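You operate a simulated robot arm through the tools that you are given. There is no shell and no other tool. Be economical: measure what you need, move in short steps, check, and stop when the job is done.

The job below is to be done with a simulated robot arm. You get a single attempt, and the scene is never put back.

TASK
Let the spring off, wipe the dust and wind it to the seated brush's pull.
Fine: the pull printed on the brush in the holder; raising the brush arm lets it off; black rag back where it lay, brush arm down, tension lever two thirds up or more.

The check looks at the end state, three seconds after you hand in, the way a careful person would. Anything else that was tipped, shoved, dropped, spilled or broken makes it a failure.

THE ROBOT
A 7-joint arm with a two-finger parallel gripper, fixed in place. Base frame: the origin is at the foot of the arm, x ahead of it, y to its left, z up; the work surface is at about z = 0. Readings come in m, degrees, newtons and seconds.
With the tool pointing down near the work surface it reaches from about 0.24 to 0.62 m from the base axis. Its first joint turns from -66.0 to 66.0 degrees. Payload 2.6 kg.
Tool frame: the origin (TCP) lies between the finger pads and is the grasp point; the fingertips stand 0.03 m ahead of it; z points along the fingers, y is the line along which they close. The gripper opens to 0.094 m. The fingers are 0.028 m wide and 0.01 m thick; the gripper's body (0.05 by 0.096 m) begins 0.055 m behind the TCP.
Orientation is that of the tool frame in the base frame, as a unit quaternion [w, x, y, z]. With the fingers straight down and closing along the base's y, the tool's x points along the base's -x, its y along +y and its z along -z.

THE INTERFACE
- The arm moves only by the tool arm_command. Its argument "plan" is one flat list of numbers, 7 for each row, row after row: the shift along the tool's x, y, z in mm, then the turn, a rotation vector about the tool's x, y, z in degrees, then the opening, from 0 (shut) to 1 (fully open). In form: [dx, dy, dz, rx, ry, rz, grip, dx, dy, dz, rx, ry, rz, grip, ...]. A call has 1 to 8 rows; each row shifts and turns the commanded pose from where the row before left it, along the tool's axes as they then stand. Each row takes 0.2 s and may step no farther than 0.05 m and 8.6 degrees from the row before; otherwise, or with a gripper value out of range, the whole call is refused. A pose out of reach is approached as far as the arm can. The call stops where the force on the tool passes 90 N (or 10 N more than at its start, if that is more) or the arm is blocked; 0.2 s more then pass. Each finger travels about 0.072 m/s and halts on what it meets, pressing with about 41 N; the grip force reading is that of the motor and also rises with nothing between the fingers. The clock runs only during rows and for 0.2 s after the last one: add rows that do not move to give the fingers time. It gives the time, the measured TCP pose, the force on the tool (base axes), the opening and the grip force at its end, in the units of the frame above (readings bear some noise).
- Cameras (640 x 400 px; columns grow to the right, rows downward): "scene" is fixed at [0.0301, 0.4353, 0.5517]; the picture's right is [-0.79, -0.62, 0.00], its down [-0.42, 0.54, -0.73] and it looks along [0.45, -0.57, -0.68] (base axes); focal length 234 px, centre (320, 200). "wrist" rides on the gripper at [0.076, 0.014, -0.102] in the tool frame; the picture's right is [-0.18, 0.98, 0.00], its down [-0.75, -0.14, -0.64] and it looks along [-0.63, -0.12, 0.77] (tool axes); focal length 243 px, centre (320, 200). There is no depth. A picture from a camera that has moved, and an enlarged one, comes with that camera's place and axes in the base frame and with its lens.
- capture(camera): a new picture of that camera. No time passes.
- inspect(camera, box): a new picture of the part [left, top, right, bottom] of that camera's present view, enlarged. No time passes.
- job_done(): hands the job in; it is judged then, once.

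Work in short steps. Places have to be worked out from the pictures, the camera data and where the tool is seen: move nearer, look again, correct. Check each grasp and each placing, and mend what went wrong. You have 120 turns and 76 pictures in all, those below and enlarged ones among them. Open the gripper and draw the arm clear of the work before you hand the job in, unless the task says otherwise; then end with one line.

The tools are called after "Request:" as name(argument=value, ...) on one line, values as JSON. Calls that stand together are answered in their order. arm_command: Moves the arm, as the interface text tells. Its arguments: {"type":"object","properties":{"plan":{"type":"array"}},"required":["plan"]} The other tools are called the same way: capture (camera) takes a picture; inspect (camera, box) takes an enlarged picture of a part of a camera's view; job_done () hands the job in.

At the start:

```text
t: 0.0
tcp_pos: [0.3171, 0.2041, 0.367]
orientation: [0.0, 0.0, 1.0, 0.0]
contact_force: [-0.2, -0.4, -0.4]
finger_gap: 0.0941
gripper_force: 0.0
```

scene: 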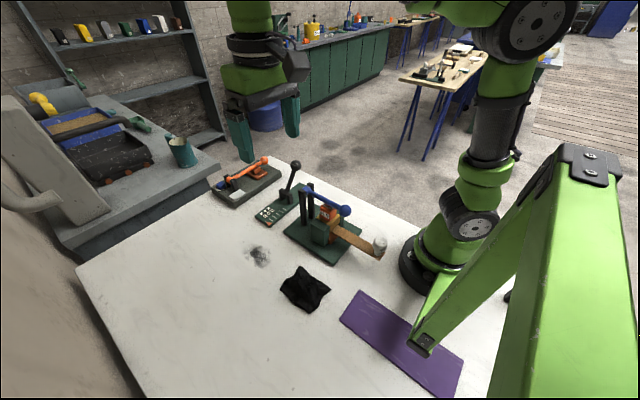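
wrist: 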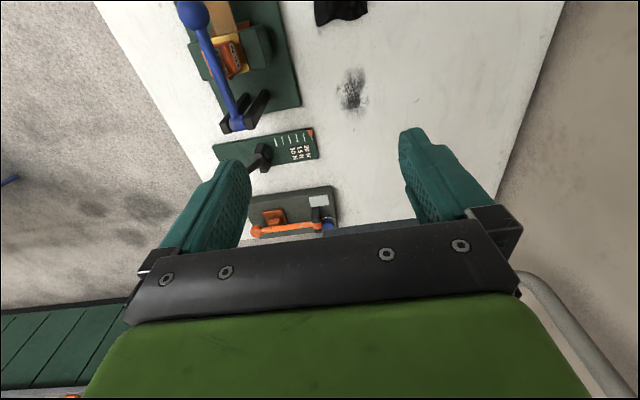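

I start by enlarging the fixtures to understand the parts.

Request:
inspect(camera="scene", box=[200, 140, 400, 270])

Request:
inspect(camera="wrist", box=[170, 0, 390, 140])

Request:
inspect(camera="wrist", box=[200, 110, 360, 240])

```text
3.08 times, centred on (300, 205) of scene
camera zoom: at [0.0301, 0.4353, 0.5517], right [-0.79, -0.62, 0.0], down [-0.42, 0.54, -0.73], along [0.45, -0.57, -0.68], focal length 720 px, centre (382, 185)
```

zoom: 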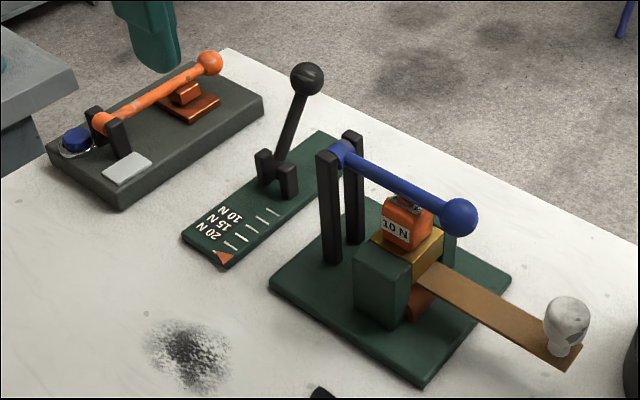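

```text
2.86 times, centred on (280, 70) of wrist
camera zoom: at [0.2427, 0.218, 0.4706], right [0.18, 0.98, 0.0], down [0.75, -0.14, 0.64], along [0.63, -0.12, -0.77], focal length 693 px, centre (434, 571)
```

zoom: 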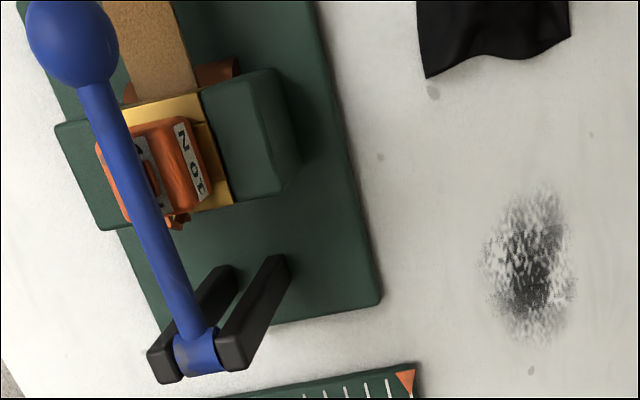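

```text
3.08 times, centred on (280, 175) of wrist
camera zoom: at [0.2427, 0.218, 0.4706], right [0.18, 0.98, 0.0], down [0.75, -0.14, 0.64], along [0.63, -0.12, -0.77], focal length 746 px, centre (443, 277)
```

zoom: 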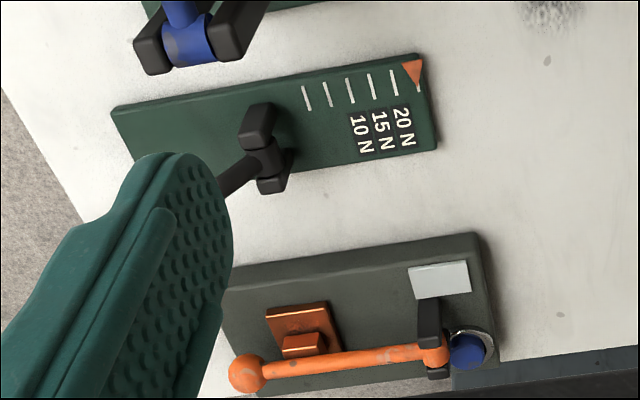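

The blue arm rests on a brush marked 10 N, and the black lever stands on a scaled plate. I enlarge the brush label and the scale further.

Request:
inspect(camera="wrist", box=[260, 120, 324, 160])

Request:
inspect(camera="scene", box=[300, 185, 380, 255])

Request:
inspect(camera="scene", box=[250, 150, 320, 230])

```text
10.00 times, centred on (292, 140) of wrist
camera zoom: at [0.2427, 0.218, 0.4706], right [0.18, 0.98, 0.0], down [0.75, -0.14, 0.64], along [0.63, -0.12, -0.77], focal length 2426 px, centre (600, 800)
```

zoom: 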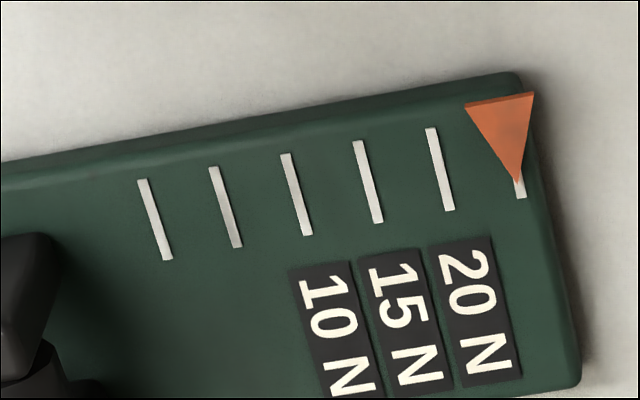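

```text
5.71 times, centred on (340, 220) of scene
camera zoom: at [0.0301, 0.4353, 0.5517], right [-0.79, -0.62, 0.0], down [-0.42, 0.54, -0.73], along [0.45, -0.57, -0.68], focal length 1337 px, centre (206, 86)
```

zoom: 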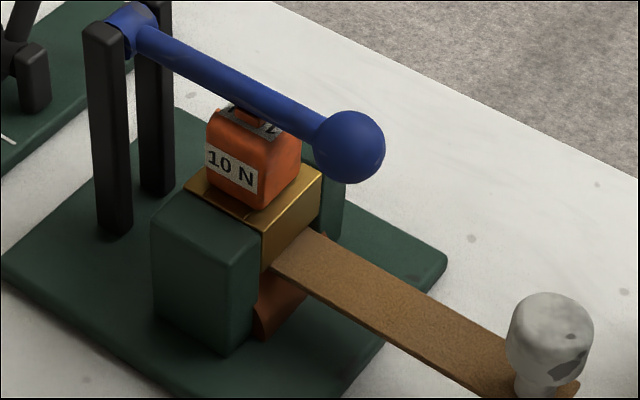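

```text
5.00 times, centred on (285, 190) of scene
camera zoom: at [0.0301, 0.4353, 0.5517], right [-0.79, -0.62, 0.0], down [-0.42, 0.54, -0.73], along [0.45, -0.57, -0.68], focal length 1170 px, centre (495, 250)
```

zoom: 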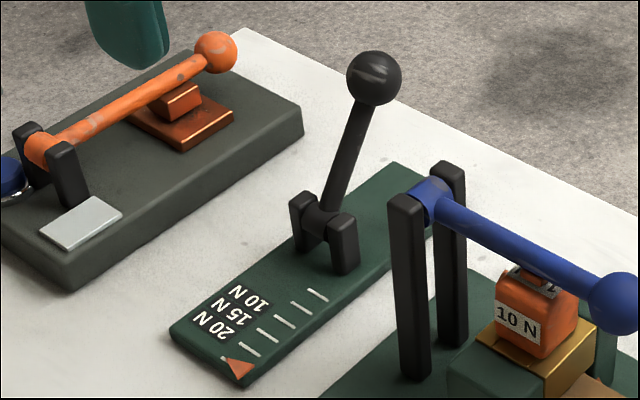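

The ball of the blue arm works out at about (0.234, 0.075, 0.130) and its pivot at about (0.354, 0.082, 0.144). The pointer sits past 20 N. I move to above the ball and look.

Request:
arm_command(plan=[21, -32, 29, 0, 0, 0, 1, 21, -32, 29, 0, 0, 0, 1, 21, -32, 29, 0, 0, 0, 1, 20, -33, 30, 0, 0, 0, 1])

Request:
capture(camera="wrist")

Request:
capture(camera="scene")

```text
t: 1.0
tcp_pos: [0.2334, 0.0742, 0.2506]
orientation: [-0.001, -0.001, 1.0, 0.0]
contact_force: [0.4, 0.7, -0.2]
finger_gap: 0.094
gripper_force: 0.1
```

```text
67 pictures are left
camera wrist: at [0.1592, 0.0899, 0.3533], right [0.18, 0.98, 0.0], down [0.75, -0.14, 0.64], along [0.63, -0.12, -0.77], focal length 243 px, centre (320, 200)
```

wrist: 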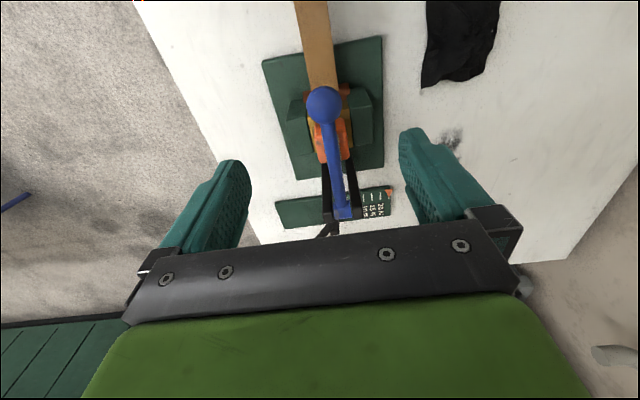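

```text
66 pictures are left
```

scene: 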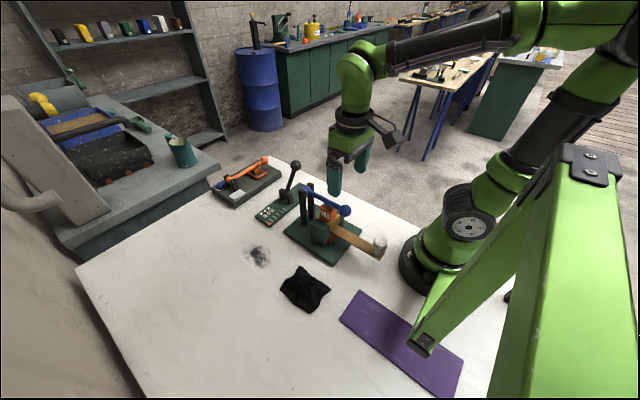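

The ball lies right under the tool at (0.233, 0.078). I go down to it and close.

Request:
arm_command(plan=[0, 1, 40, 0, 0, 0, 1, 0, 1, 40, 0, 0, 0, 1, 0, 0, 37, 0, 0, 0, 1, 0, 0, 0, 0, 0, 0, 0.2, 0, 0, 0, 0, 0, 0, 0.1, 0, 0, 0, 0, 0, 0, 0.1, 0, 0, 0, 0, 0, 0, 0.1])

Request:
inspect(camera="scene", box=[240, 130, 400, 270])

Request:
inspect(camera="wrist", box=[200, 0, 440, 240])

```text
t: 2.6
tcp_pos: [0.2334, 0.0792, 0.1341]
orientation: [-0.001, 0.001, 1.0, 0.004]
contact_force: [-5.0, 44.1, -2.7]
finger_gap: 0.0322
gripper_force: 44.8
```

```text
2.86 times, centred on (320, 200) of scene
camera zoom: at [0.03, 0.4354, 0.5516], right [-0.79, -0.62, 0.0], down [-0.42, 0.54, -0.73], along [0.45, -0.57, -0.68], focal length 669 px, centre (320, 200)
```

zoom: 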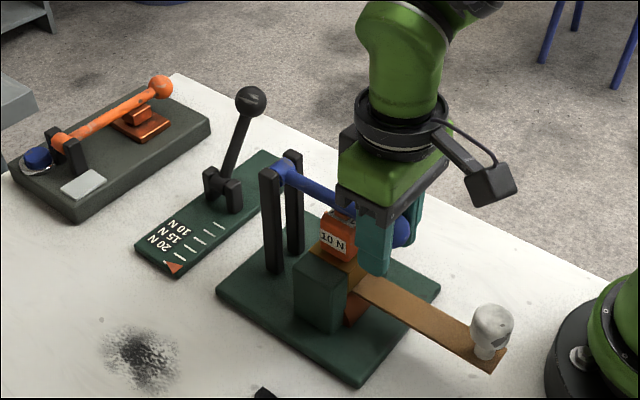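

```text
1.67 times, centred on (320, 120) of wrist
camera zoom: at [0.1584, 0.0938, 0.2366], right [0.18, 0.98, 0.01], down [0.75, -0.15, 0.64], along [0.63, -0.11, -0.77], focal length 404 px, centre (320, 333)
```

zoom: 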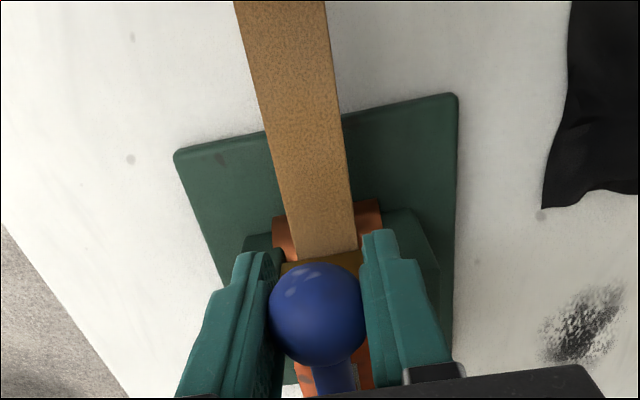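

The ball is gripped, but a 44 N side push shows the hand is about 3 mm off centre toward -y. I shift that way to unload it.

Request:
arm_command(plan=[0, 3, 0, 0, 0, 0, 0.1, 0, 0, 0, 0, 0, 0, 0.1])

```text
t: 3.2
tcp_pos: [0.2343, 0.0796, 0.1334]
orientation: [-0.002, 0.002, 1.0, 0.002]
contact_force: [-21.2, 17.3, 8.2]
finger_gap: 0.0317
gripper_force: 44.9
```

I start raising along the arc about the pivot, two steps first to check the forces.

Request:
arm_command(plan=[0, 1, -13, 0, 0, 0, 0.1, -0.5, 0, -12, 0, 0, 0, 0.1, -2, 0, -12, 0, 0, 0, 0.1, -3.5, 0, -12, 0, 0, 0, 0.1])

Request:
inspect(camera="scene", box=[240, 130, 400, 270])

```text
t: 4.2
tcp_pos: [0.2405, 0.0801, 0.1836]
orientation: [-0.001, 0.0, 1.0, -0.001]
contact_force: [-10.2, 1.9, -8.5]
finger_gap: 0.0309
gripper_force: 45.3
```

```text
2.86 times, centred on (320, 200) of scene
camera zoom: at [0.0301, 0.4353, 0.5516], right [-0.79, -0.62, 0.0], down [-0.42, 0.54, -0.73], along [0.45, -0.57, -0.68], focal length 669 px, centre (320, 200)
```

zoom: 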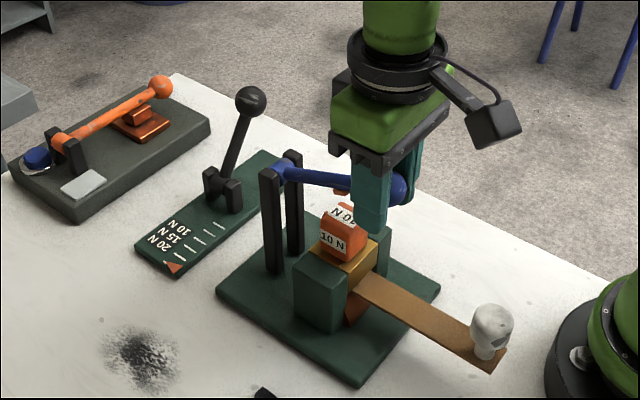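

The arm is rising and forces are low; the pointer has not moved yet. I continue up the arc.

Request:
arm_command(plan=[-4.5, 0, -12, 0, 0, 0, 0.1, -6, 0, -11, 0, 0, 0, 0.1, -7, 0, -10.5, 0, 0, 0, 0.1, -8.5, 0, -9.5, 0, 0, 0, 0.1, -9, 0, -8.5, 0, 0, 0, 0.1, -10, 0, -8, 0, 0, 0, 0.1])

Request:
inspect(camera="scene", box=[240, 130, 400, 270])

```text
t: 5.6
tcp_pos: [0.2837, 0.0792, 0.2422]
orientation: [-0.002, 0.002, 1.0, -0.001]
contact_force: [-21.0, -10.6, 10.7]
finger_gap: 0.0314
gripper_force: 44.5
```

```text
2.86 times, centred on (320, 200) of scene
camera zoom: at [0.03, 0.4353, 0.5517], right [-0.79, -0.62, 0.0], down [-0.42, 0.54, -0.73], along [0.45, -0.57, -0.68], focal length 669 px, centre (320, 200)
```

zoom: 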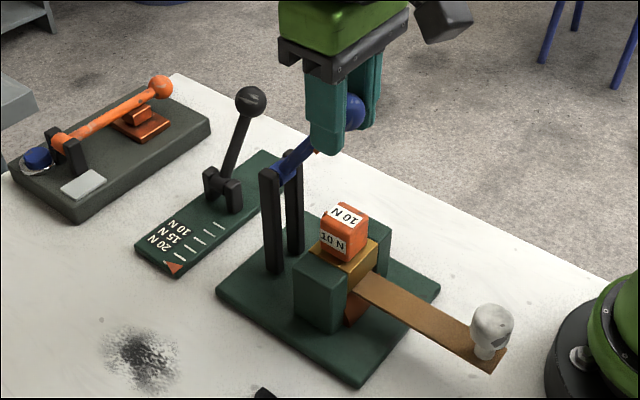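

The brush reads 10 N on both faces. The pointer still sits at the end, so I raise further, watching force.

Request:
arm_command(plan=[-11, 0, -6, 0, 0, 0, 0.1, -11, 0, -6, 0, 0, 0, 0.1, -12, 0, -4.5, 0, 0, 0, 0.1, -12, 0, -3, 0, 0, 0, 0.1])

Request:
inspect(camera="scene", box=[240, 110, 400, 270])

```text
t: 6.6
tcp_pos: [0.3315, 0.0791, 0.2621]
orientation: [-0.001, 0.0, 1.0, 0.001]
contact_force: [-9.5, -11.3, -1.4]
finger_gap: 0.0312
gripper_force: 45.1
```

```text
2.50 times, centred on (320, 190) of scene
camera zoom: at [0.0301, 0.4353, 0.5517], right [-0.79, -0.62, 0.0], down [-0.42, 0.54, -0.73], along [0.45, -0.57, -0.68], focal length 585 px, centre (320, 225)
```

zoom: 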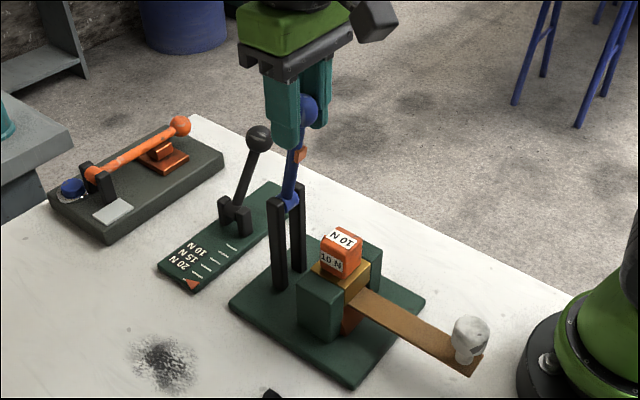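

The arm is nearly vertical. I check the pointer up close.

Request:
inspect(camera="scene", box=[250, 190, 310, 230])

```text
10.00 times, centred on (280, 210) of scene
camera zoom: at [0.0301, 0.4353, 0.5517], right [-0.79, -0.62, 0.0], down [-0.42, 0.54, -0.73], along [0.45, -0.57, -0.68], focal length 2340 px, centre (720, 100)
```

zoom: 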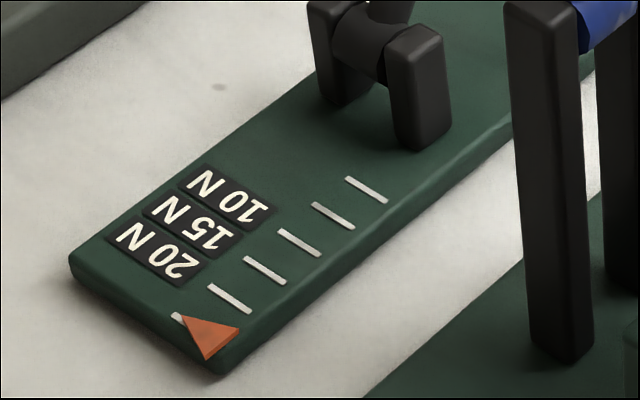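

The pointer hasn't moved. I carry the arm further over, until it stops.

Request:
arm_command(plan=[-10, 0, -1.5, 0, 0, 0, 0.1, -10, 0, -0.5, 0, 0, 0, 0.1, -9, 0, 0.5, 0, 0, 0, 0.1, -9, 0, 1.5, 0, 0, 0, 0.1])

Request:
inspect(camera="scene", box=[240, 110, 400, 250])

```text
t: 7.6
tcp_pos: [0.3713, 0.0795, 0.2616]
orientation: [0.002, 0.0, 1.0, 0.0]
contact_force: [-8.3, -11.9, 11.2]
finger_gap: 0.0311
gripper_force: 45.2
```

```text
2.86 times, centred on (320, 180) of scene
camera zoom: at [0.03, 0.4353, 0.5517], right [-0.79, -0.62, 0.0], down [-0.42, 0.54, -0.73], along [0.45, -0.57, -0.68], focal length 669 px, centre (320, 257)
```

zoom: 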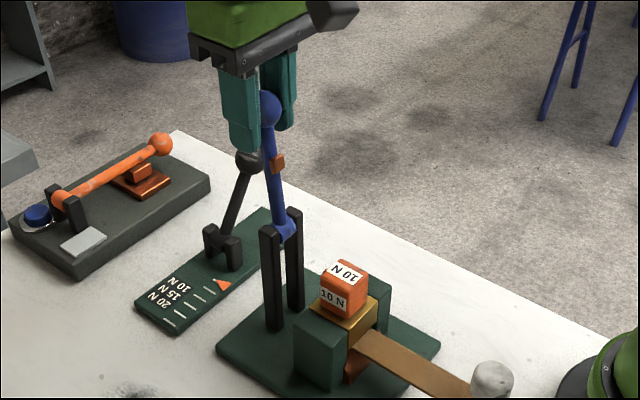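

The pointer dropped to the first tick: the spring is off. I lower the arm back down along the same arc.

Request:
arm_command(plan=[9, 0, -1.5, 0, 0, 0, 0.1, 9, 0, -0.5, 0, 0, 0, 0.1, 10, 0, 0.5, 0, 0, 0, 0.1, 10, 0, 1.5, 0, 0, 0, 0.1, 12, 0, 3, 0, 0, 0, 0.1, 12, 0, 4.5, 0, 0, 0, 0.1, 11, 0, 6, 0, 0, 0, 0.1, 11, 0, 6, 0, 0, 0, 0.1])

Request:
arm_command(plan=[10, 0, 8, 0, 0, 0, 0.1, 9, 0, 8.5, 0, 0, 0, 0.1, 8.5, 0, 9.5, 0, 0, 0, 0.1, 7, 0, 10.5, 0, 0, 0, 0.1, 6, 0, 11, 0, 0, 0, 0.1, 4.5, 0, 12, 0, 0, 0, 0.1])

Request:
arm_command(plan=[3.5, 0, 12, 0, 0, 0, 0.1, 2, 0, 12, 0, 0, 0, 0.1, 0.5, 0, 12, 0, 0, 0, 0.1, 0, 0, 10, 0, 0, 0, 0.1, 0, 0, 0, 0, 0, 0, 0.1])

Request:
inspect(camera="scene", box=[240, 130, 400, 270])

```text
t: 9.4
tcp_pos: [0.2861, 0.0806, 0.2428]
orientation: [0.0, 0.0, 1.0, -0.001]
contact_force: [9.5, -10.9, 3.7]
finger_gap: 0.0314
gripper_force: 44.9
```

```text
t: 10.8
tcp_pos: [0.2391, 0.0799, 0.1831]
orientation: [-0.001, 0.001, 1.0, 0.0]
contact_force: [-4.0, -17.3, 12.3]
finger_gap: 0.0312
gripper_force: 44.4
```

```text
t: 12.0
tcp_pos: [0.233, 0.0792, 0.1354]
orientation: [-0.003, 0.0, 1.0, 0.001]
contact_force: [-26.1, -15.7, 5.7]
finger_gap: 0.0311
gripper_force: 45.1
```

```text
2.86 times, centred on (320, 200) of scene
camera zoom: at [0.03, 0.4353, 0.5517], right [-0.79, -0.62, 0.0], down [-0.42, 0.54, -0.73], along [0.45, -0.57, -0.68], focal length 669 px, centre (320, 200)
```

zoom: 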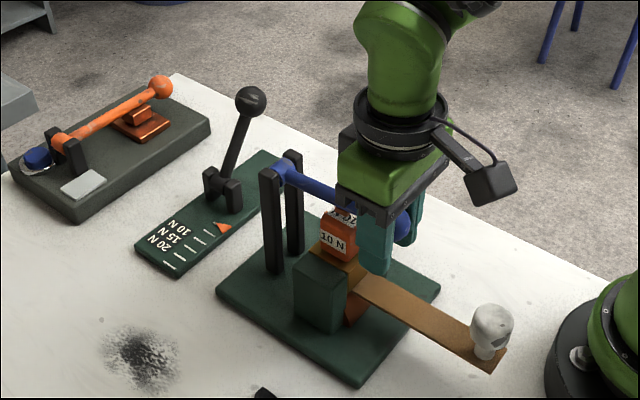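

The arm is down to within about 2 mm, and the pointer stays at the first tick. I press the last bit, release and rise.

Request:
arm_command(plan=[0, 0, 3, 0, 0, 0, 0.1, 0, 0, 0, 0, 0, 0, 0.6, 0, 0, 0, 0, 0, 0, 0.9, 0, 0, 0, 0, 0, 0, 0.9, 0, 0, -40, 0, 0, 0, 0.9, 0, 0, -45, 0, 0, 0, 0.9, 0, 0, -45, 0, 0, 0, 0.9])

Request:
inspect(camera="scene", box=[240, 180, 400, 320])

Request:
capture(camera="wrist")

```text
t: 13.6
tcp_pos: [0.235, 0.0802, 0.2632]
orientation: [0.001, 0.0, 1.0, -0.001]
contact_force: [-0.4, 0.5, -0.2]
finger_gap: 0.0847
gripper_force: 0.0
```

```text
2.86 times, centred on (320, 250) of scene
camera zoom: at [0.0301, 0.4353, 0.5517], right [-0.79, -0.62, 0.0], down [-0.42, 0.54, -0.73], along [0.45, -0.57, -0.68], focal length 669 px, centre (320, 57)
```

zoom: 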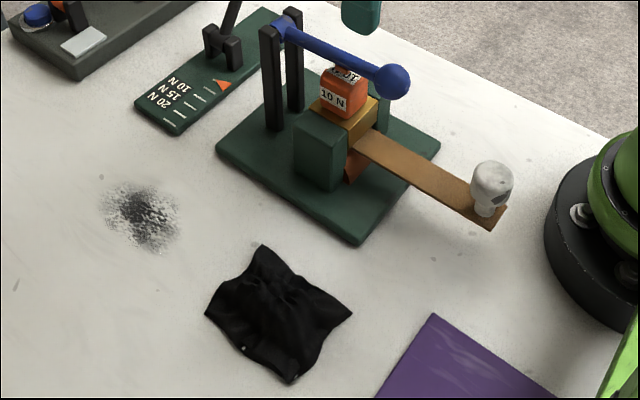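

```text
56 pictures are left
camera wrist: at [0.1601, 0.0944, 0.3668], right [0.18, 0.98, 0.0], down [0.75, -0.14, 0.64], along [0.63, -0.12, -0.77], focal length 243 px, centre (320, 200)
```

wrist: 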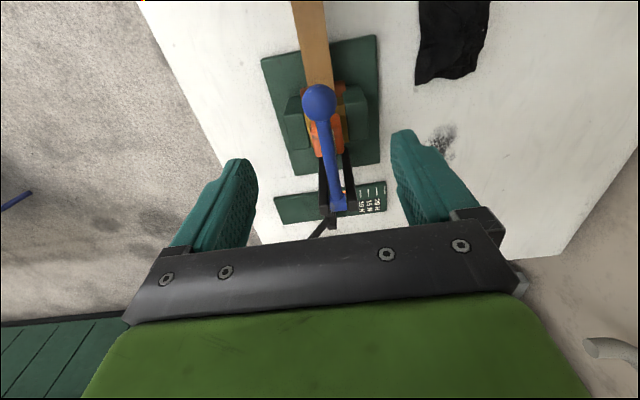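

The arm is down on the brush, pointer at the first tick. The rag centre works out at about (0.226, 0.248); I move above it for a closer look.

Request:
arm_command(plan=[2, 45, 0, 0, 0, 0, 1, 2, 45, 0, 0, 0, 0, 1, 3, 45, 0, 0, 0, 0, 1, 2, 33, 30, 0, 0, 0, 1, 0, 0, 45, 0, 0, 0, 1, 0, 0, 45, 0, 0, 0, 1])

Request:
capture(camera="wrist")

Request:
inspect(camera="scene", box=[240, 200, 400, 340])

```text
t: 15.0
tcp_pos: [0.2259, 0.2489, 0.1443]
orientation: [0.0, 0.0, 1.0, 0.0]
contact_force: [-0.2, -0.6, -0.8]
finger_gap: 0.094
gripper_force: 0.2
```

```text
55 pictures are left
camera wrist: at [0.1509, 0.2638, 0.2464], right [0.18, 0.98, 0.0], down [0.75, -0.14, 0.64], along [0.63, -0.12, -0.77], focal length 243 px, centre (320, 200)
```

wrist: 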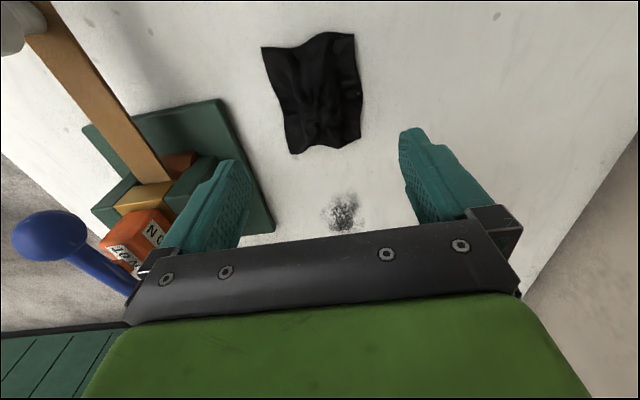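

```text
2.86 times, centred on (320, 270) of scene
camera zoom: at [0.03, 0.4353, 0.5517], right [-0.79, -0.62, 0.0], down [-0.42, 0.54, -0.73], along [0.45, -0.57, -0.68], focal length 669 px, centre (320, 0)
```

zoom: 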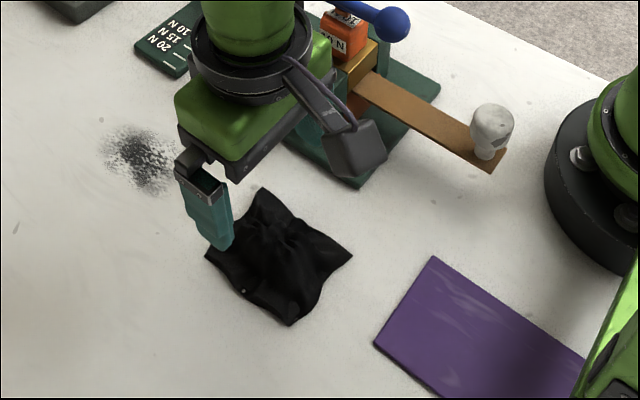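

Rag centre confirmed at (0.223, 0.247). I half close and go down to about 6 mm tip height.

Request:
arm_command(plan=[3, -1, 36, 0, 0, 0, 0.5, 0, 0, 36, 0, 0, 0, 0.5, 0, 0, 30, 0, 0, 0, 0.5, 0, 0, 6, 0, 0, 0, 0.5])

Request:
inspect(camera="scene", box=[260, 220, 360, 320])

```text
t: 16.0
tcp_pos: [0.2215, 0.2472, 0.0372]
orientation: [0.002, 0.001, 1.0, 0.001]
contact_force: [-14.9, -17.4, 71.8]
finger_gap: 0.0471
gripper_force: 0.0
```

```text
4.00 times, centred on (310, 270) of scene
camera zoom: at [0.0299, 0.4351, 0.5519], right [-0.79, -0.62, 0.0], down [-0.42, 0.54, -0.73], along [0.45, -0.57, -0.68], focal length 936 px, centre (360, -80)
```

zoom: 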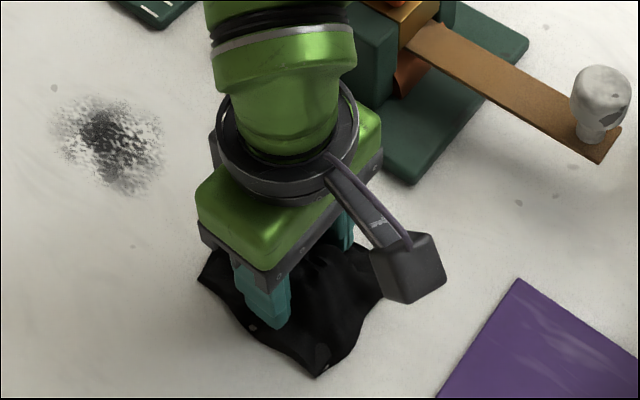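

Contact at 72 N with tips at 7 mm: the rag is firm. I ease up 3 mm and try closing on the centre fold.

Request:
arm_command(plan=[0, 0, -3, 0, 0, 0, 0.5, 0, 0, 0, 0, 0, 0, 0.1, 0, 0, 0, 0, 0, 0, 0, 0, 0, 0, 0, 0, 0, 0, 0, 0, 0, 0, 0, 0, 0])

Request:
inspect(camera="scene", box=[260, 220, 360, 320])

Request:
inspect(camera="wrist", box=[160, 0, 480, 200])

```text
t: 17.2
tcp_pos: [0.2225, 0.2491, 0.0387]
orientation: [0.0, -0.001, 1.0, 0.001]
contact_force: [3.1, 4.2, 11.0]
finger_gap: 0.0354
gripper_force: 41.4
```

```text
4.00 times, centred on (310, 270) of scene
camera zoom: at [0.03, 0.4353, 0.5517], right [-0.79, -0.62, 0.0], down [-0.42, 0.54, -0.73], along [0.45, -0.57, -0.68], focal length 936 px, centre (360, -80)
```

zoom: 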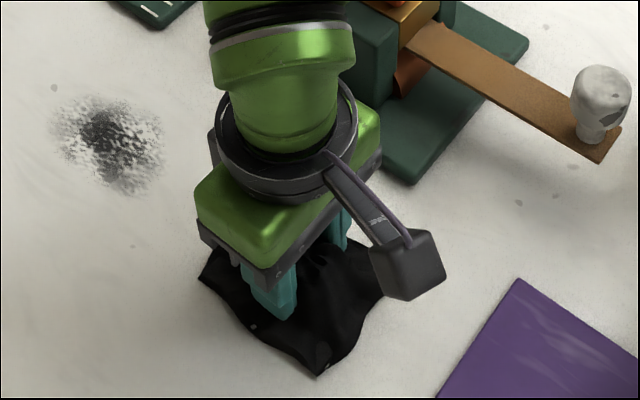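

```text
2.00 times, centred on (320, 100) of wrist
camera zoom: at [0.1478, 0.2621, 0.1415], right [0.18, 0.98, 0.0], down [0.75, -0.14, 0.64], along [0.63, -0.12, -0.77], focal length 485 px, centre (320, 400)
```

zoom: 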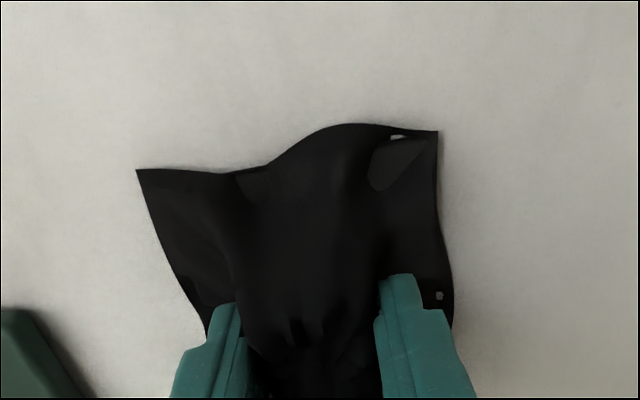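

Something 35 mm wide is held: the hump of the rag. Its home is TCP (0.2225, 0.249). I lift and check.

Request:
arm_command(plan=[0, 0, -15, 0, 0, 0, 0, 0, 0, -15, 0, 0, 0, 0])

Request:
inspect(camera="scene", box=[240, 200, 380, 320])

```text
t: 17.8
tcp_pos: [0.2228, 0.2474, 0.0686]
orientation: [-0.001, 0.0, 1.0, -0.001]
contact_force: [0.1, 0.5, -0.6]
finger_gap: 0.0352
gripper_force: 40.5
```

```text
3.33 times, centred on (310, 260) of scene
camera zoom: at [0.0301, 0.4353, 0.5517], right [-0.79, -0.62, 0.0], down [-0.42, 0.54, -0.73], along [0.45, -0.57, -0.68], focal length 780 px, centre (353, 0)
```

zoom: 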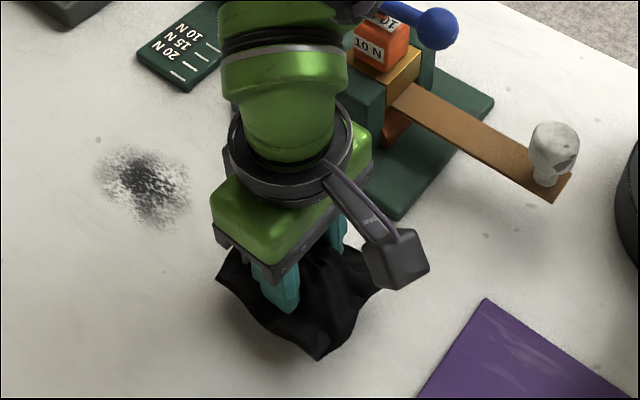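

The rag lifts whole. The dust spans about x 0.35–0.44, y 0.235–0.28. I carry the rag there.

Request:
arm_command(plan=[-41, 1, 0, 0, 0, 0, 0, -41, 1, 0, 0, 0, 0, 0, -41, 1, 0, 0, 0, 0, 0, -30, 1, 0, 0, 0, 0, 0, 0, 0, 14, 0, 0, 0, 0, 0, 0, 14, 0, 0, 0, 0, 0, 0, 3, 0, 0, 0, 0])

```text
t: 19.4
tcp_pos: [0.3763, 0.2521, 0.0386]
orientation: [0.001, 0.0, 1.0, 0.001]
contact_force: [-3.1, -1.6, 7.6]
finger_gap: 0.0354
gripper_force: 41.0
```

Light contact at 8 N. I press slightly more and stroke back and forth over the smudge.

Request:
arm_command(plan=[0, 0, 1, 0, 0, 0, 0, -20, 0, 0, 0, 0, 0, 0, -20, 0, 0, 0, 0, 0, 0, -10, 10, 0, 0, 0, 0, 0, 20, 0, 0, 0, 0, 0, 0, 20, 0, 0, 0, 0, 0, 0, 20, 5, 0, 0, 0, 0, 0])

Request:
arm_command(plan=[0, -20, 0, 0, 0, 0, 0, -20, -8, 0, 0, 0, 0, 0, -20, 0, 0, 0, 0, 0, 0, -20, 0, 0, 0, 0, 0, 0, 0, 20, 0, 0, 0, 0, 0, 20, 0, 0, 0, 0, 0, 0, 20, 0, 0, 0, 0, 0, 0])

Request:
capture(camera="scene")

```text
t: 21.0
tcp_pos: [0.3671, 0.2669, 0.0379]
orientation: [0.004, 0.0, 1.0, 0.002]
contact_force: [11.6, -2.4, 24.0]
finger_gap: 0.0354
gripper_force: 41.2
```

```text
t: 22.6
tcp_pos: [0.3881, 0.2592, 0.0391]
orientation: [0.004, 0.0, 1.0, 0.002]
contact_force: [11.2, 0.5, 22.9]
finger_gap: 0.0354
gripper_force: 40.8
```

```text
49 pictures are left
```

scene: 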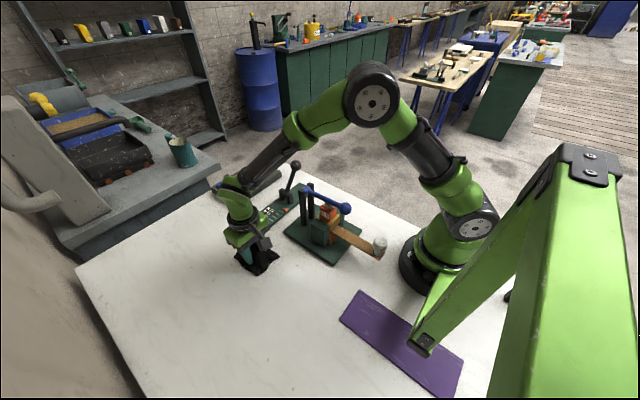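

I lift the rag and carry it back toward home, then look at the smudge.

Request:
arm_command(plan=[0, 0, -15, 0, 0, 0, 0, 0, 0, -15, 0, 0, 0, 0, 42, -3, 0, 0, 0, 0, 0, 42, -3, 0, 0, 0, 0, 0, 42, -3, 0, 0, 0, 0, 0, 39, -2, 0, 0, 0, 0, 0])

Request:
inspect(camera="scene", box=[210, 180, 370, 320])

```text
t: 24.0
tcp_pos: [0.2196, 0.2471, 0.0674]
orientation: [0.0, 0.001, 1.0, 0.0]
contact_force: [-0.3, 0.2, -0.8]
finger_gap: 0.0354
gripper_force: 40.3
```

```text
2.86 times, centred on (290, 250) of scene
camera zoom: at [0.0301, 0.4353, 0.5517], right [-0.79, -0.62, 0.0], down [-0.42, 0.54, -0.73], along [0.45, -0.57, -0.68], focal length 669 px, centre (406, 57)
```

zoom: 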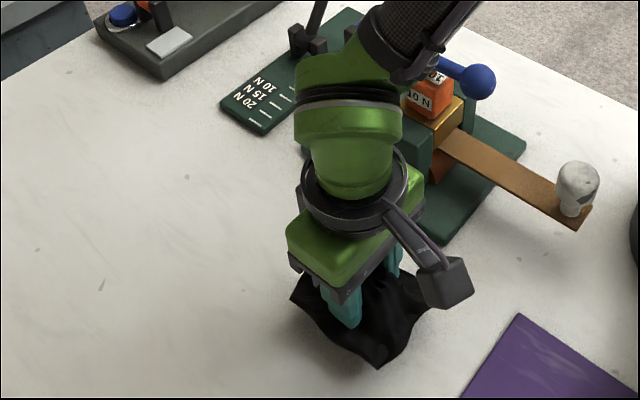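

The smudge is gone. I set the rag down at its home (x +3 mm correction), release and rise.

Request:
arm_command(plan=[-3, 1, 14, 0, 0, 0, 0, 0, 0, 14, 0, 0, 0, 0, 0, 0, 0, 0, 0, 0, 0.5, 0, 0, 0, 0, 0, 0, 0.5, 0, 0, -40, 0, 0, 0, 0.5, 0, 0, -45, 0, 0, 0, 0.5, 0, 0, -45, 0, 0, 0, 0.5])

Request:
capture(camera="wrist")

Request:
inspect(camera="scene", box=[240, 180, 400, 320])

```text
t: 25.6
tcp_pos: [0.2234, 0.2484, 0.1687]
orientation: [0.0, -0.001, 1.0, -0.001]
contact_force: [-0.2, -1.3, 0.1]
finger_gap: 0.0471
gripper_force: 0.0
```

```text
47 pictures are left
camera wrist: at [0.1487, 0.2635, 0.2721], right [0.18, 0.98, 0.0], down [0.75, -0.14, 0.64], along [0.63, -0.12, -0.77], focal length 243 px, centre (320, 200)
```

wrist: 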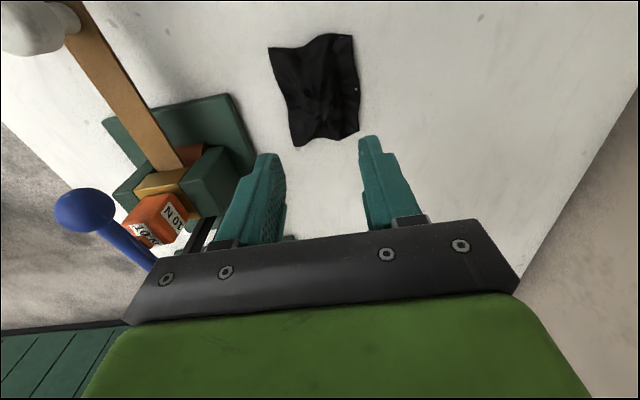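

```text
2.86 times, centred on (320, 250) of scene
camera zoom: at [0.0301, 0.4353, 0.5517], right [-0.79, -0.62, 0.0], down [-0.42, 0.54, -0.73], along [0.45, -0.57, -0.68], focal length 669 px, centre (320, 57)
```

zoom: 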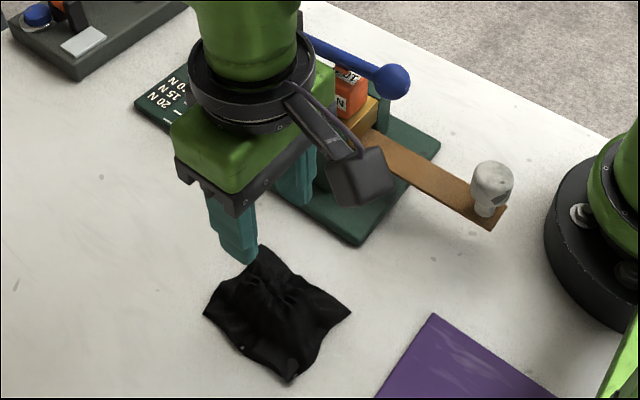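

The rag lies where it did. The tension lever's ball works out near (0.475, -0.003, 0.124), leaning toward -y from a pivot at about (0.478, 0.049, 0.03). I travel high to above it.

Request:
arm_command(plan=[0, 0, -40, 0, 0, 0, 1, 0, 0, -40, 0, 0, 0, 1, -33, -33, -3, 0, 0, 0, 1, -33, -33, 0, 0, 0, 0, 1, -33, -33, 0, 0, 0, 0, 1, -33, -33, 0, 0, 0, 0, 1])

Request:
arm_command(plan=[-33, -33, 0, 0, 0, 0, 1, -33, -33, 0, 0, 0, 0, 1, -27, -25, 0, 0, 0, 0, 1, 0, -25, 0, 0, 0, 0, 1])

Request:
capture(camera="wrist")

Request:
capture(camera="scene")

```text
t: 27.0
tcp_pos: [0.3533, 0.1166, 0.2515]
orientation: [0.0, 0.0, 1.0, 0.001]
contact_force: [0.2, 0.8, -0.5]
finger_gap: 0.094
gripper_force: 0.1
```

```text
t: 28.0
tcp_pos: [0.447, 0.0015, 0.2517]
orientation: [0.001, 0.0, 1.0, 0.0]
contact_force: [0.2, 0.1, 0.6]
finger_gap: 0.0943
gripper_force: 0.0
```

```text
45 pictures are left
camera wrist: at [0.3732, 0.0152, 0.3545], right [0.18, 0.98, 0.0], down [0.75, -0.14, 0.64], along [0.63, -0.12, -0.77], focal length 243 px, centre (320, 200)
```

wrist: 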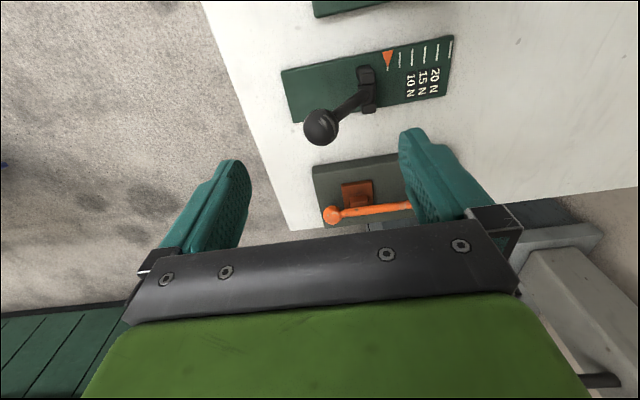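

```text
44 pictures are left
```

scene: 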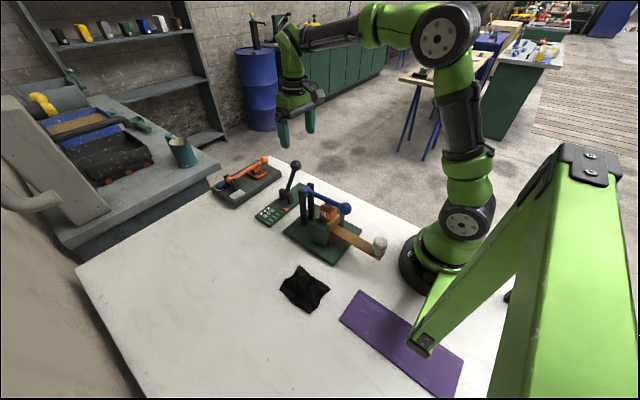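

Ball refined to about (0.469, 0.000, 0.128). The lever swings in the y–z plane, so I turn the gripper 90° to close along x, camera to the -y side.

Request:
arm_command(plan=[0, 0, 0, 0, 0, -8.5, 1, 0, 0, 0, 0, 0, -8.5, 1, 0, 0, 0, 0, 0, -8.5, 1, 0, 0, 0, 0, 0, -8.5, 1, 0, 0, 0, 0, 0, -8.5, 1, 0, 0, 0, 0, 0, -8.5, 1, 0, 0, 0, 0, 0, -8.5, 1, 0, 0, 0, 0, 0, -8.5, 1])

Request:
arm_command(plan=[0, 0, 0, 0, 0, -8.5, 1, 0, 0, 0, 0, 0, -8.5, 1, 0, 0, 0, 0, 0, -5, 1])

Request:
capture(camera="wrist")

```text
t: 29.8
tcp_pos: [0.4486, 0.0009, 0.2521]
orientation: [0.0, -0.56, 0.828, 0.0]
contact_force: [0.6, 0.4, 0.0]
finger_gap: 0.0941
gripper_force: 0.1
```

```text
t: 30.6
tcp_pos: [0.4486, -0.0003, 0.2517]
orientation: [-0.001, 0.709, -0.705, 0.0]
contact_force: [-0.7, -0.3, -0.1]
finger_gap: 0.0939
gripper_force: 0.1
```

```text
43 pictures are left
camera wrist: at [0.4358, -0.0752, 0.3546], right [-0.98, 0.18, 0.0], down [0.14, 0.75, 0.64], along [0.12, 0.63, -0.77], focal length 243 px, centre (320, 200)
```

wrist: 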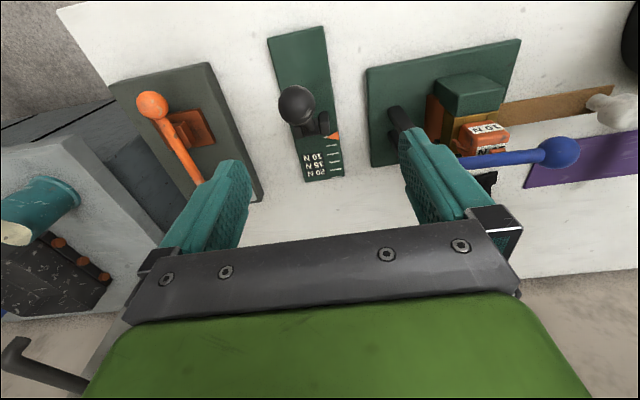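

Ball at about (0.471, -0.003, 0.127). I center over it, descend and close.

Request:
arm_command(plan=[3, -22.5, 0, 0, 0, 0, 1, 0, 0, 40, 0, 0, 0, 1, 0, 0, 40, 0, 0, 0, 1, 0, 0, 36, 0, 0, 0, 1, 0, 0, 0, 0, 0, 0, 0.5, 0, 0, 0, 0, 0, 0, 0.25, 0, 0, 0, 0, 0, 0, 0.25])

Request:
capture(camera="wrist")

Request:
inspect(camera="scene", box=[230, 110, 350, 230])

```text
t: 32.2
tcp_pos: [0.4697, -0.0035, 0.1351]
orientation: [-0.001, -0.705, 0.709, 0.001]
contact_force: [-19.4, -2.3, 3.9]
finger_gap: 0.035
gripper_force: 45.1
```

```text
42 pictures are left
camera wrist: at [0.4577, -0.0782, 0.2377], right [-0.98, 0.19, 0.01], down [0.15, 0.75, 0.64], along [0.12, 0.63, -0.77], focal length 243 px, centre (320, 200)
```

wrist: 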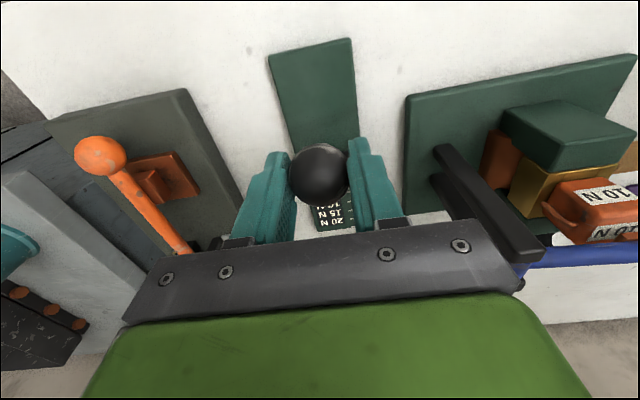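

```text
3.33 times, centred on (290, 170) of scene
camera zoom: at [0.03, 0.4353, 0.5517], right [-0.79, -0.62, 0.0], down [-0.42, 0.54, -0.73], along [0.45, -0.57, -0.68], focal length 780 px, centre (420, 300)
```

zoom: 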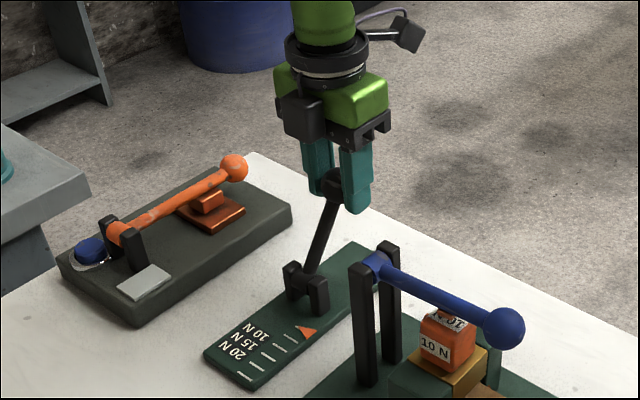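

The ball is held. I try a small move toward -y and down to see which way the lever goes.

Request:
arm_command(plan=[8.5, 0, 5.2, 0, 0, 0, 0.25, 8, 0, 6.2, 0, 0, 0, 0.25])

```text
t: 32.8
tcp_pos: [0.4699, -0.0171, 0.1239]
orientation: [0.0, -0.707, 0.707, 0.005]
contact_force: [-20.2, 15.3, 2.1]
finger_gap: 0.0351
gripper_force: 44.7
```

It moves, with about 15 N of resistance. I continue down the arc in steps.

Request:
arm_command(plan=[7.5, 0, 6.5, 0, 0, 0, 0.25, 6.5, 0, 7.5, 0, 0, 0, 0.25, 6, 0, 7.8, 0, 0, 0, 0.25, 5.3, 0, 8.3, 0, 0, 0, 0.25])

Request:
inspect(camera="scene", box=[230, 110, 350, 230])

```text
t: 33.8
tcp_pos: [0.4708, -0.0435, 0.0949]
orientation: [0.001, -0.706, 0.708, 0.003]
contact_force: [-16.1, 13.7, 4.4]
finger_gap: 0.0352
gripper_force: 44.7
```

```text
3.33 times, centred on (290, 170) of scene
camera zoom: at [0.03, 0.4353, 0.5517], right [-0.79, -0.62, 0.0], down [-0.42, 0.54, -0.73], along [0.45, -0.57, -0.68], focal length 780 px, centre (420, 300)
```

zoom: 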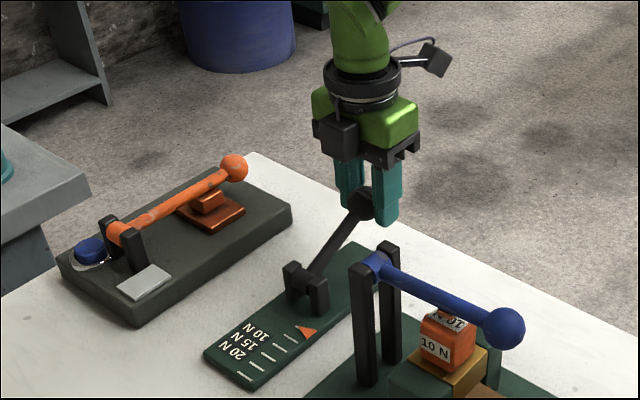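

No click yet; the pointer is still on tick one. I continue down.

Request:
arm_command(plan=[4.5, 0, 8.8, 0, 0, 0, 0.25, 3.8, 0, 9.1, 0, 0, 0, 0.25, 3, 0, 9.4, 0, 0, 0, 0.25])

Request:
inspect(camera="scene", box=[230, 110, 350, 230])

```text
t: 34.6
tcp_pos: [0.4695, -0.0549, 0.0669]
orientation: [0.0, -0.706, 0.708, 0.001]
contact_force: [-14.3, 9.7, 10.0]
finger_gap: 0.0351
gripper_force: 45.4
```

```text
3.33 times, centred on (290, 170) of scene
camera zoom: at [0.03, 0.4353, 0.5517], right [-0.79, -0.62, 0.0], down [-0.42, 0.54, -0.73], along [0.45, -0.57, -0.68], focal length 780 px, centre (420, 300)
```

zoom: 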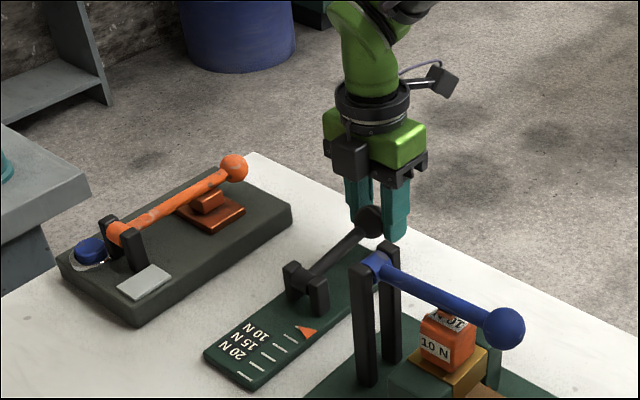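

Still no change; a bit further, watching the force.

Request:
arm_command(plan=[1.5, 0, 8, 0, 0, 0, 0.25, 0.5, 0, 8, 0, 0, 0, 0.25])

Request:
inspect(camera="scene", box=[230, 110, 350, 230])

```text
t: 35.2
tcp_pos: [0.4704, -0.0563, 0.0523]
orientation: [-0.001, -0.706, 0.708, 0.0]
contact_force: [-23.1, 7.0, 27.9]
finger_gap: 0.0354
gripper_force: 44.4
```

```text
3.33 times, centred on (290, 170) of scene
camera zoom: at [0.0299, 0.4353, 0.5517], right [-0.79, -0.62, 0.0], down [-0.42, 0.54, -0.73], along [0.45, -0.57, -0.68], focal length 780 px, centre (420, 300)
```

zoom: 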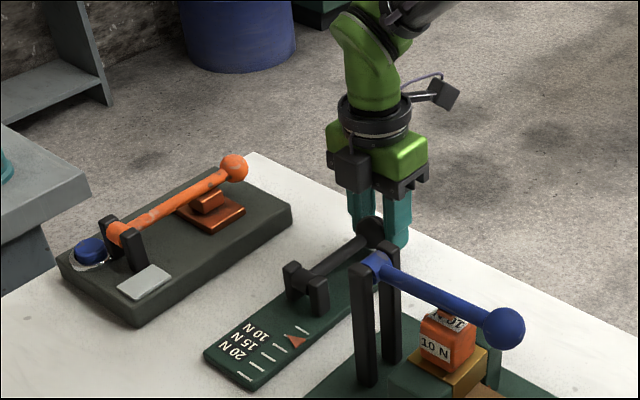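

The pointer stepped to tick two near the bottom of the stroke. 10 N lines up with tick three, so one more full stroke: back up first.

Request:
arm_command(plan=[-0.5, 0, -8, 0, 0, 0, 0.25, -1.5, 0, -8, 0, 0, 0, 0.25, -3, 0, -9.4, 0, 0, 0, 0.25, -3.8, 0, -9.1, 0, 0, 0, 0.25, -4.5, 0, -8.8, 0, 0, 0, 0.25, -5.3, 0, -8.3, 0, 0, 0, 0.25, -6, 0, -7.8, 0, 0, 0, 0.25, -6.5, 0, -7.5, 0, 0, 0, 0.25])

Request:
arm_command(plan=[-7.5, 0, -6.5, 0, 0, 0, 0.25, -8, 0, -6.2, 0, 0, 0, 0.25, -8.5, 0, -5.2, 0, 0, 0, 0.25, 0, 0, 0, 0, 0, 0, 0.25])

Request:
inspect(camera="scene", box=[230, 110, 350, 230])

```text
t: 37.0
tcp_pos: [0.4714, -0.0306, 0.1168]
orientation: [-0.002, -0.707, 0.708, -0.002]
contact_force: [-20.9, -20.7, -0.6]
finger_gap: 0.0351
gripper_force: 45.1
```

```text
t: 38.0
tcp_pos: [0.4699, -0.0049, 0.1354]
orientation: [-0.003, -0.705, 0.709, -0.001]
contact_force: [-26.8, -21.5, 6.9]
finger_gap: 0.0349
gripper_force: 44.8
```

```text
3.33 times, centred on (290, 170) of scene
camera zoom: at [0.03, 0.4353, 0.5517], right [-0.79, -0.62, 0.0], down [-0.42, 0.54, -0.73], along [0.45, -0.57, -0.68], focal length 780 px, centre (420, 300)
```

zoom: 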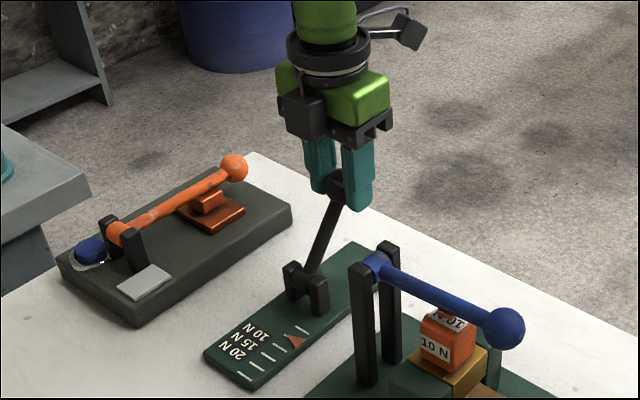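

Back at the top, pointer holding on tick two. Second stroke down.

Request:
arm_command(plan=[8.5, 0, 5.2, 0, 0, 0, 0.25, 8, 0, 6.2, 0, 0, 0, 0.25, 7.5, 0, 6.5, 0, 0, 0, 0.25, 6.5, 0, 7.5, 0, 0, 0, 0.25, 6, 0, 7.8, 0, 0, 0, 0.25, 5.3, 0, 8.3, 0, 0, 0, 0.25, 4.5, 0, 8.8, 0, 0, 0, 0.25, 3.8, 0, 9.1, 0, 0, 0, 0.25])

Request:
arm_command(plan=[3, 0, 9.4, 0, 0, 0, 0.25, 1.5, 0, 8, 0, 0, 0, 0.25, 0.5, 0, 8, 0, 0, 0, 0.25])

Request:
inspect(camera="scene", box=[230, 110, 350, 230])

```text
t: 39.8
tcp_pos: [0.4708, -0.0503, 0.0766]
orientation: [0.001, -0.706, 0.708, 0.004]
contact_force: [-18.6, 19.0, 6.6]
finger_gap: 0.0354
gripper_force: 45.4
```

```text
t: 40.6
tcp_pos: [0.4696, -0.0569, 0.0533]
orientation: [-0.001, -0.705, 0.709, 0.003]
contact_force: [-30.8, 11.8, 29.3]
finger_gap: 0.0354
gripper_force: 45.1
```

```text
3.33 times, centred on (290, 170) of scene
camera zoom: at [0.0299, 0.4353, 0.5517], right [-0.79, -0.62, 0.0], down [-0.42, 0.54, -0.73], along [0.45, -0.57, -0.68], focal length 780 px, centre (420, 300)
```

zoom: 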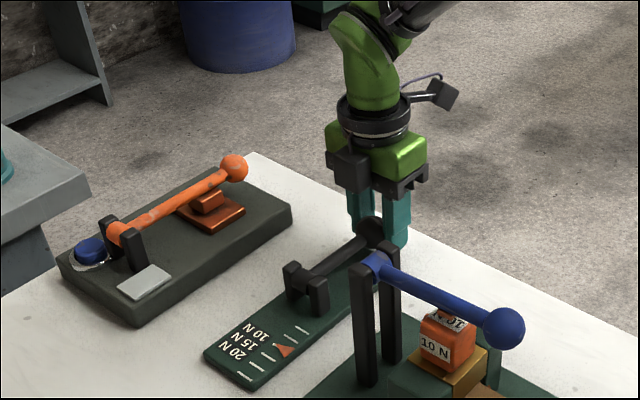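

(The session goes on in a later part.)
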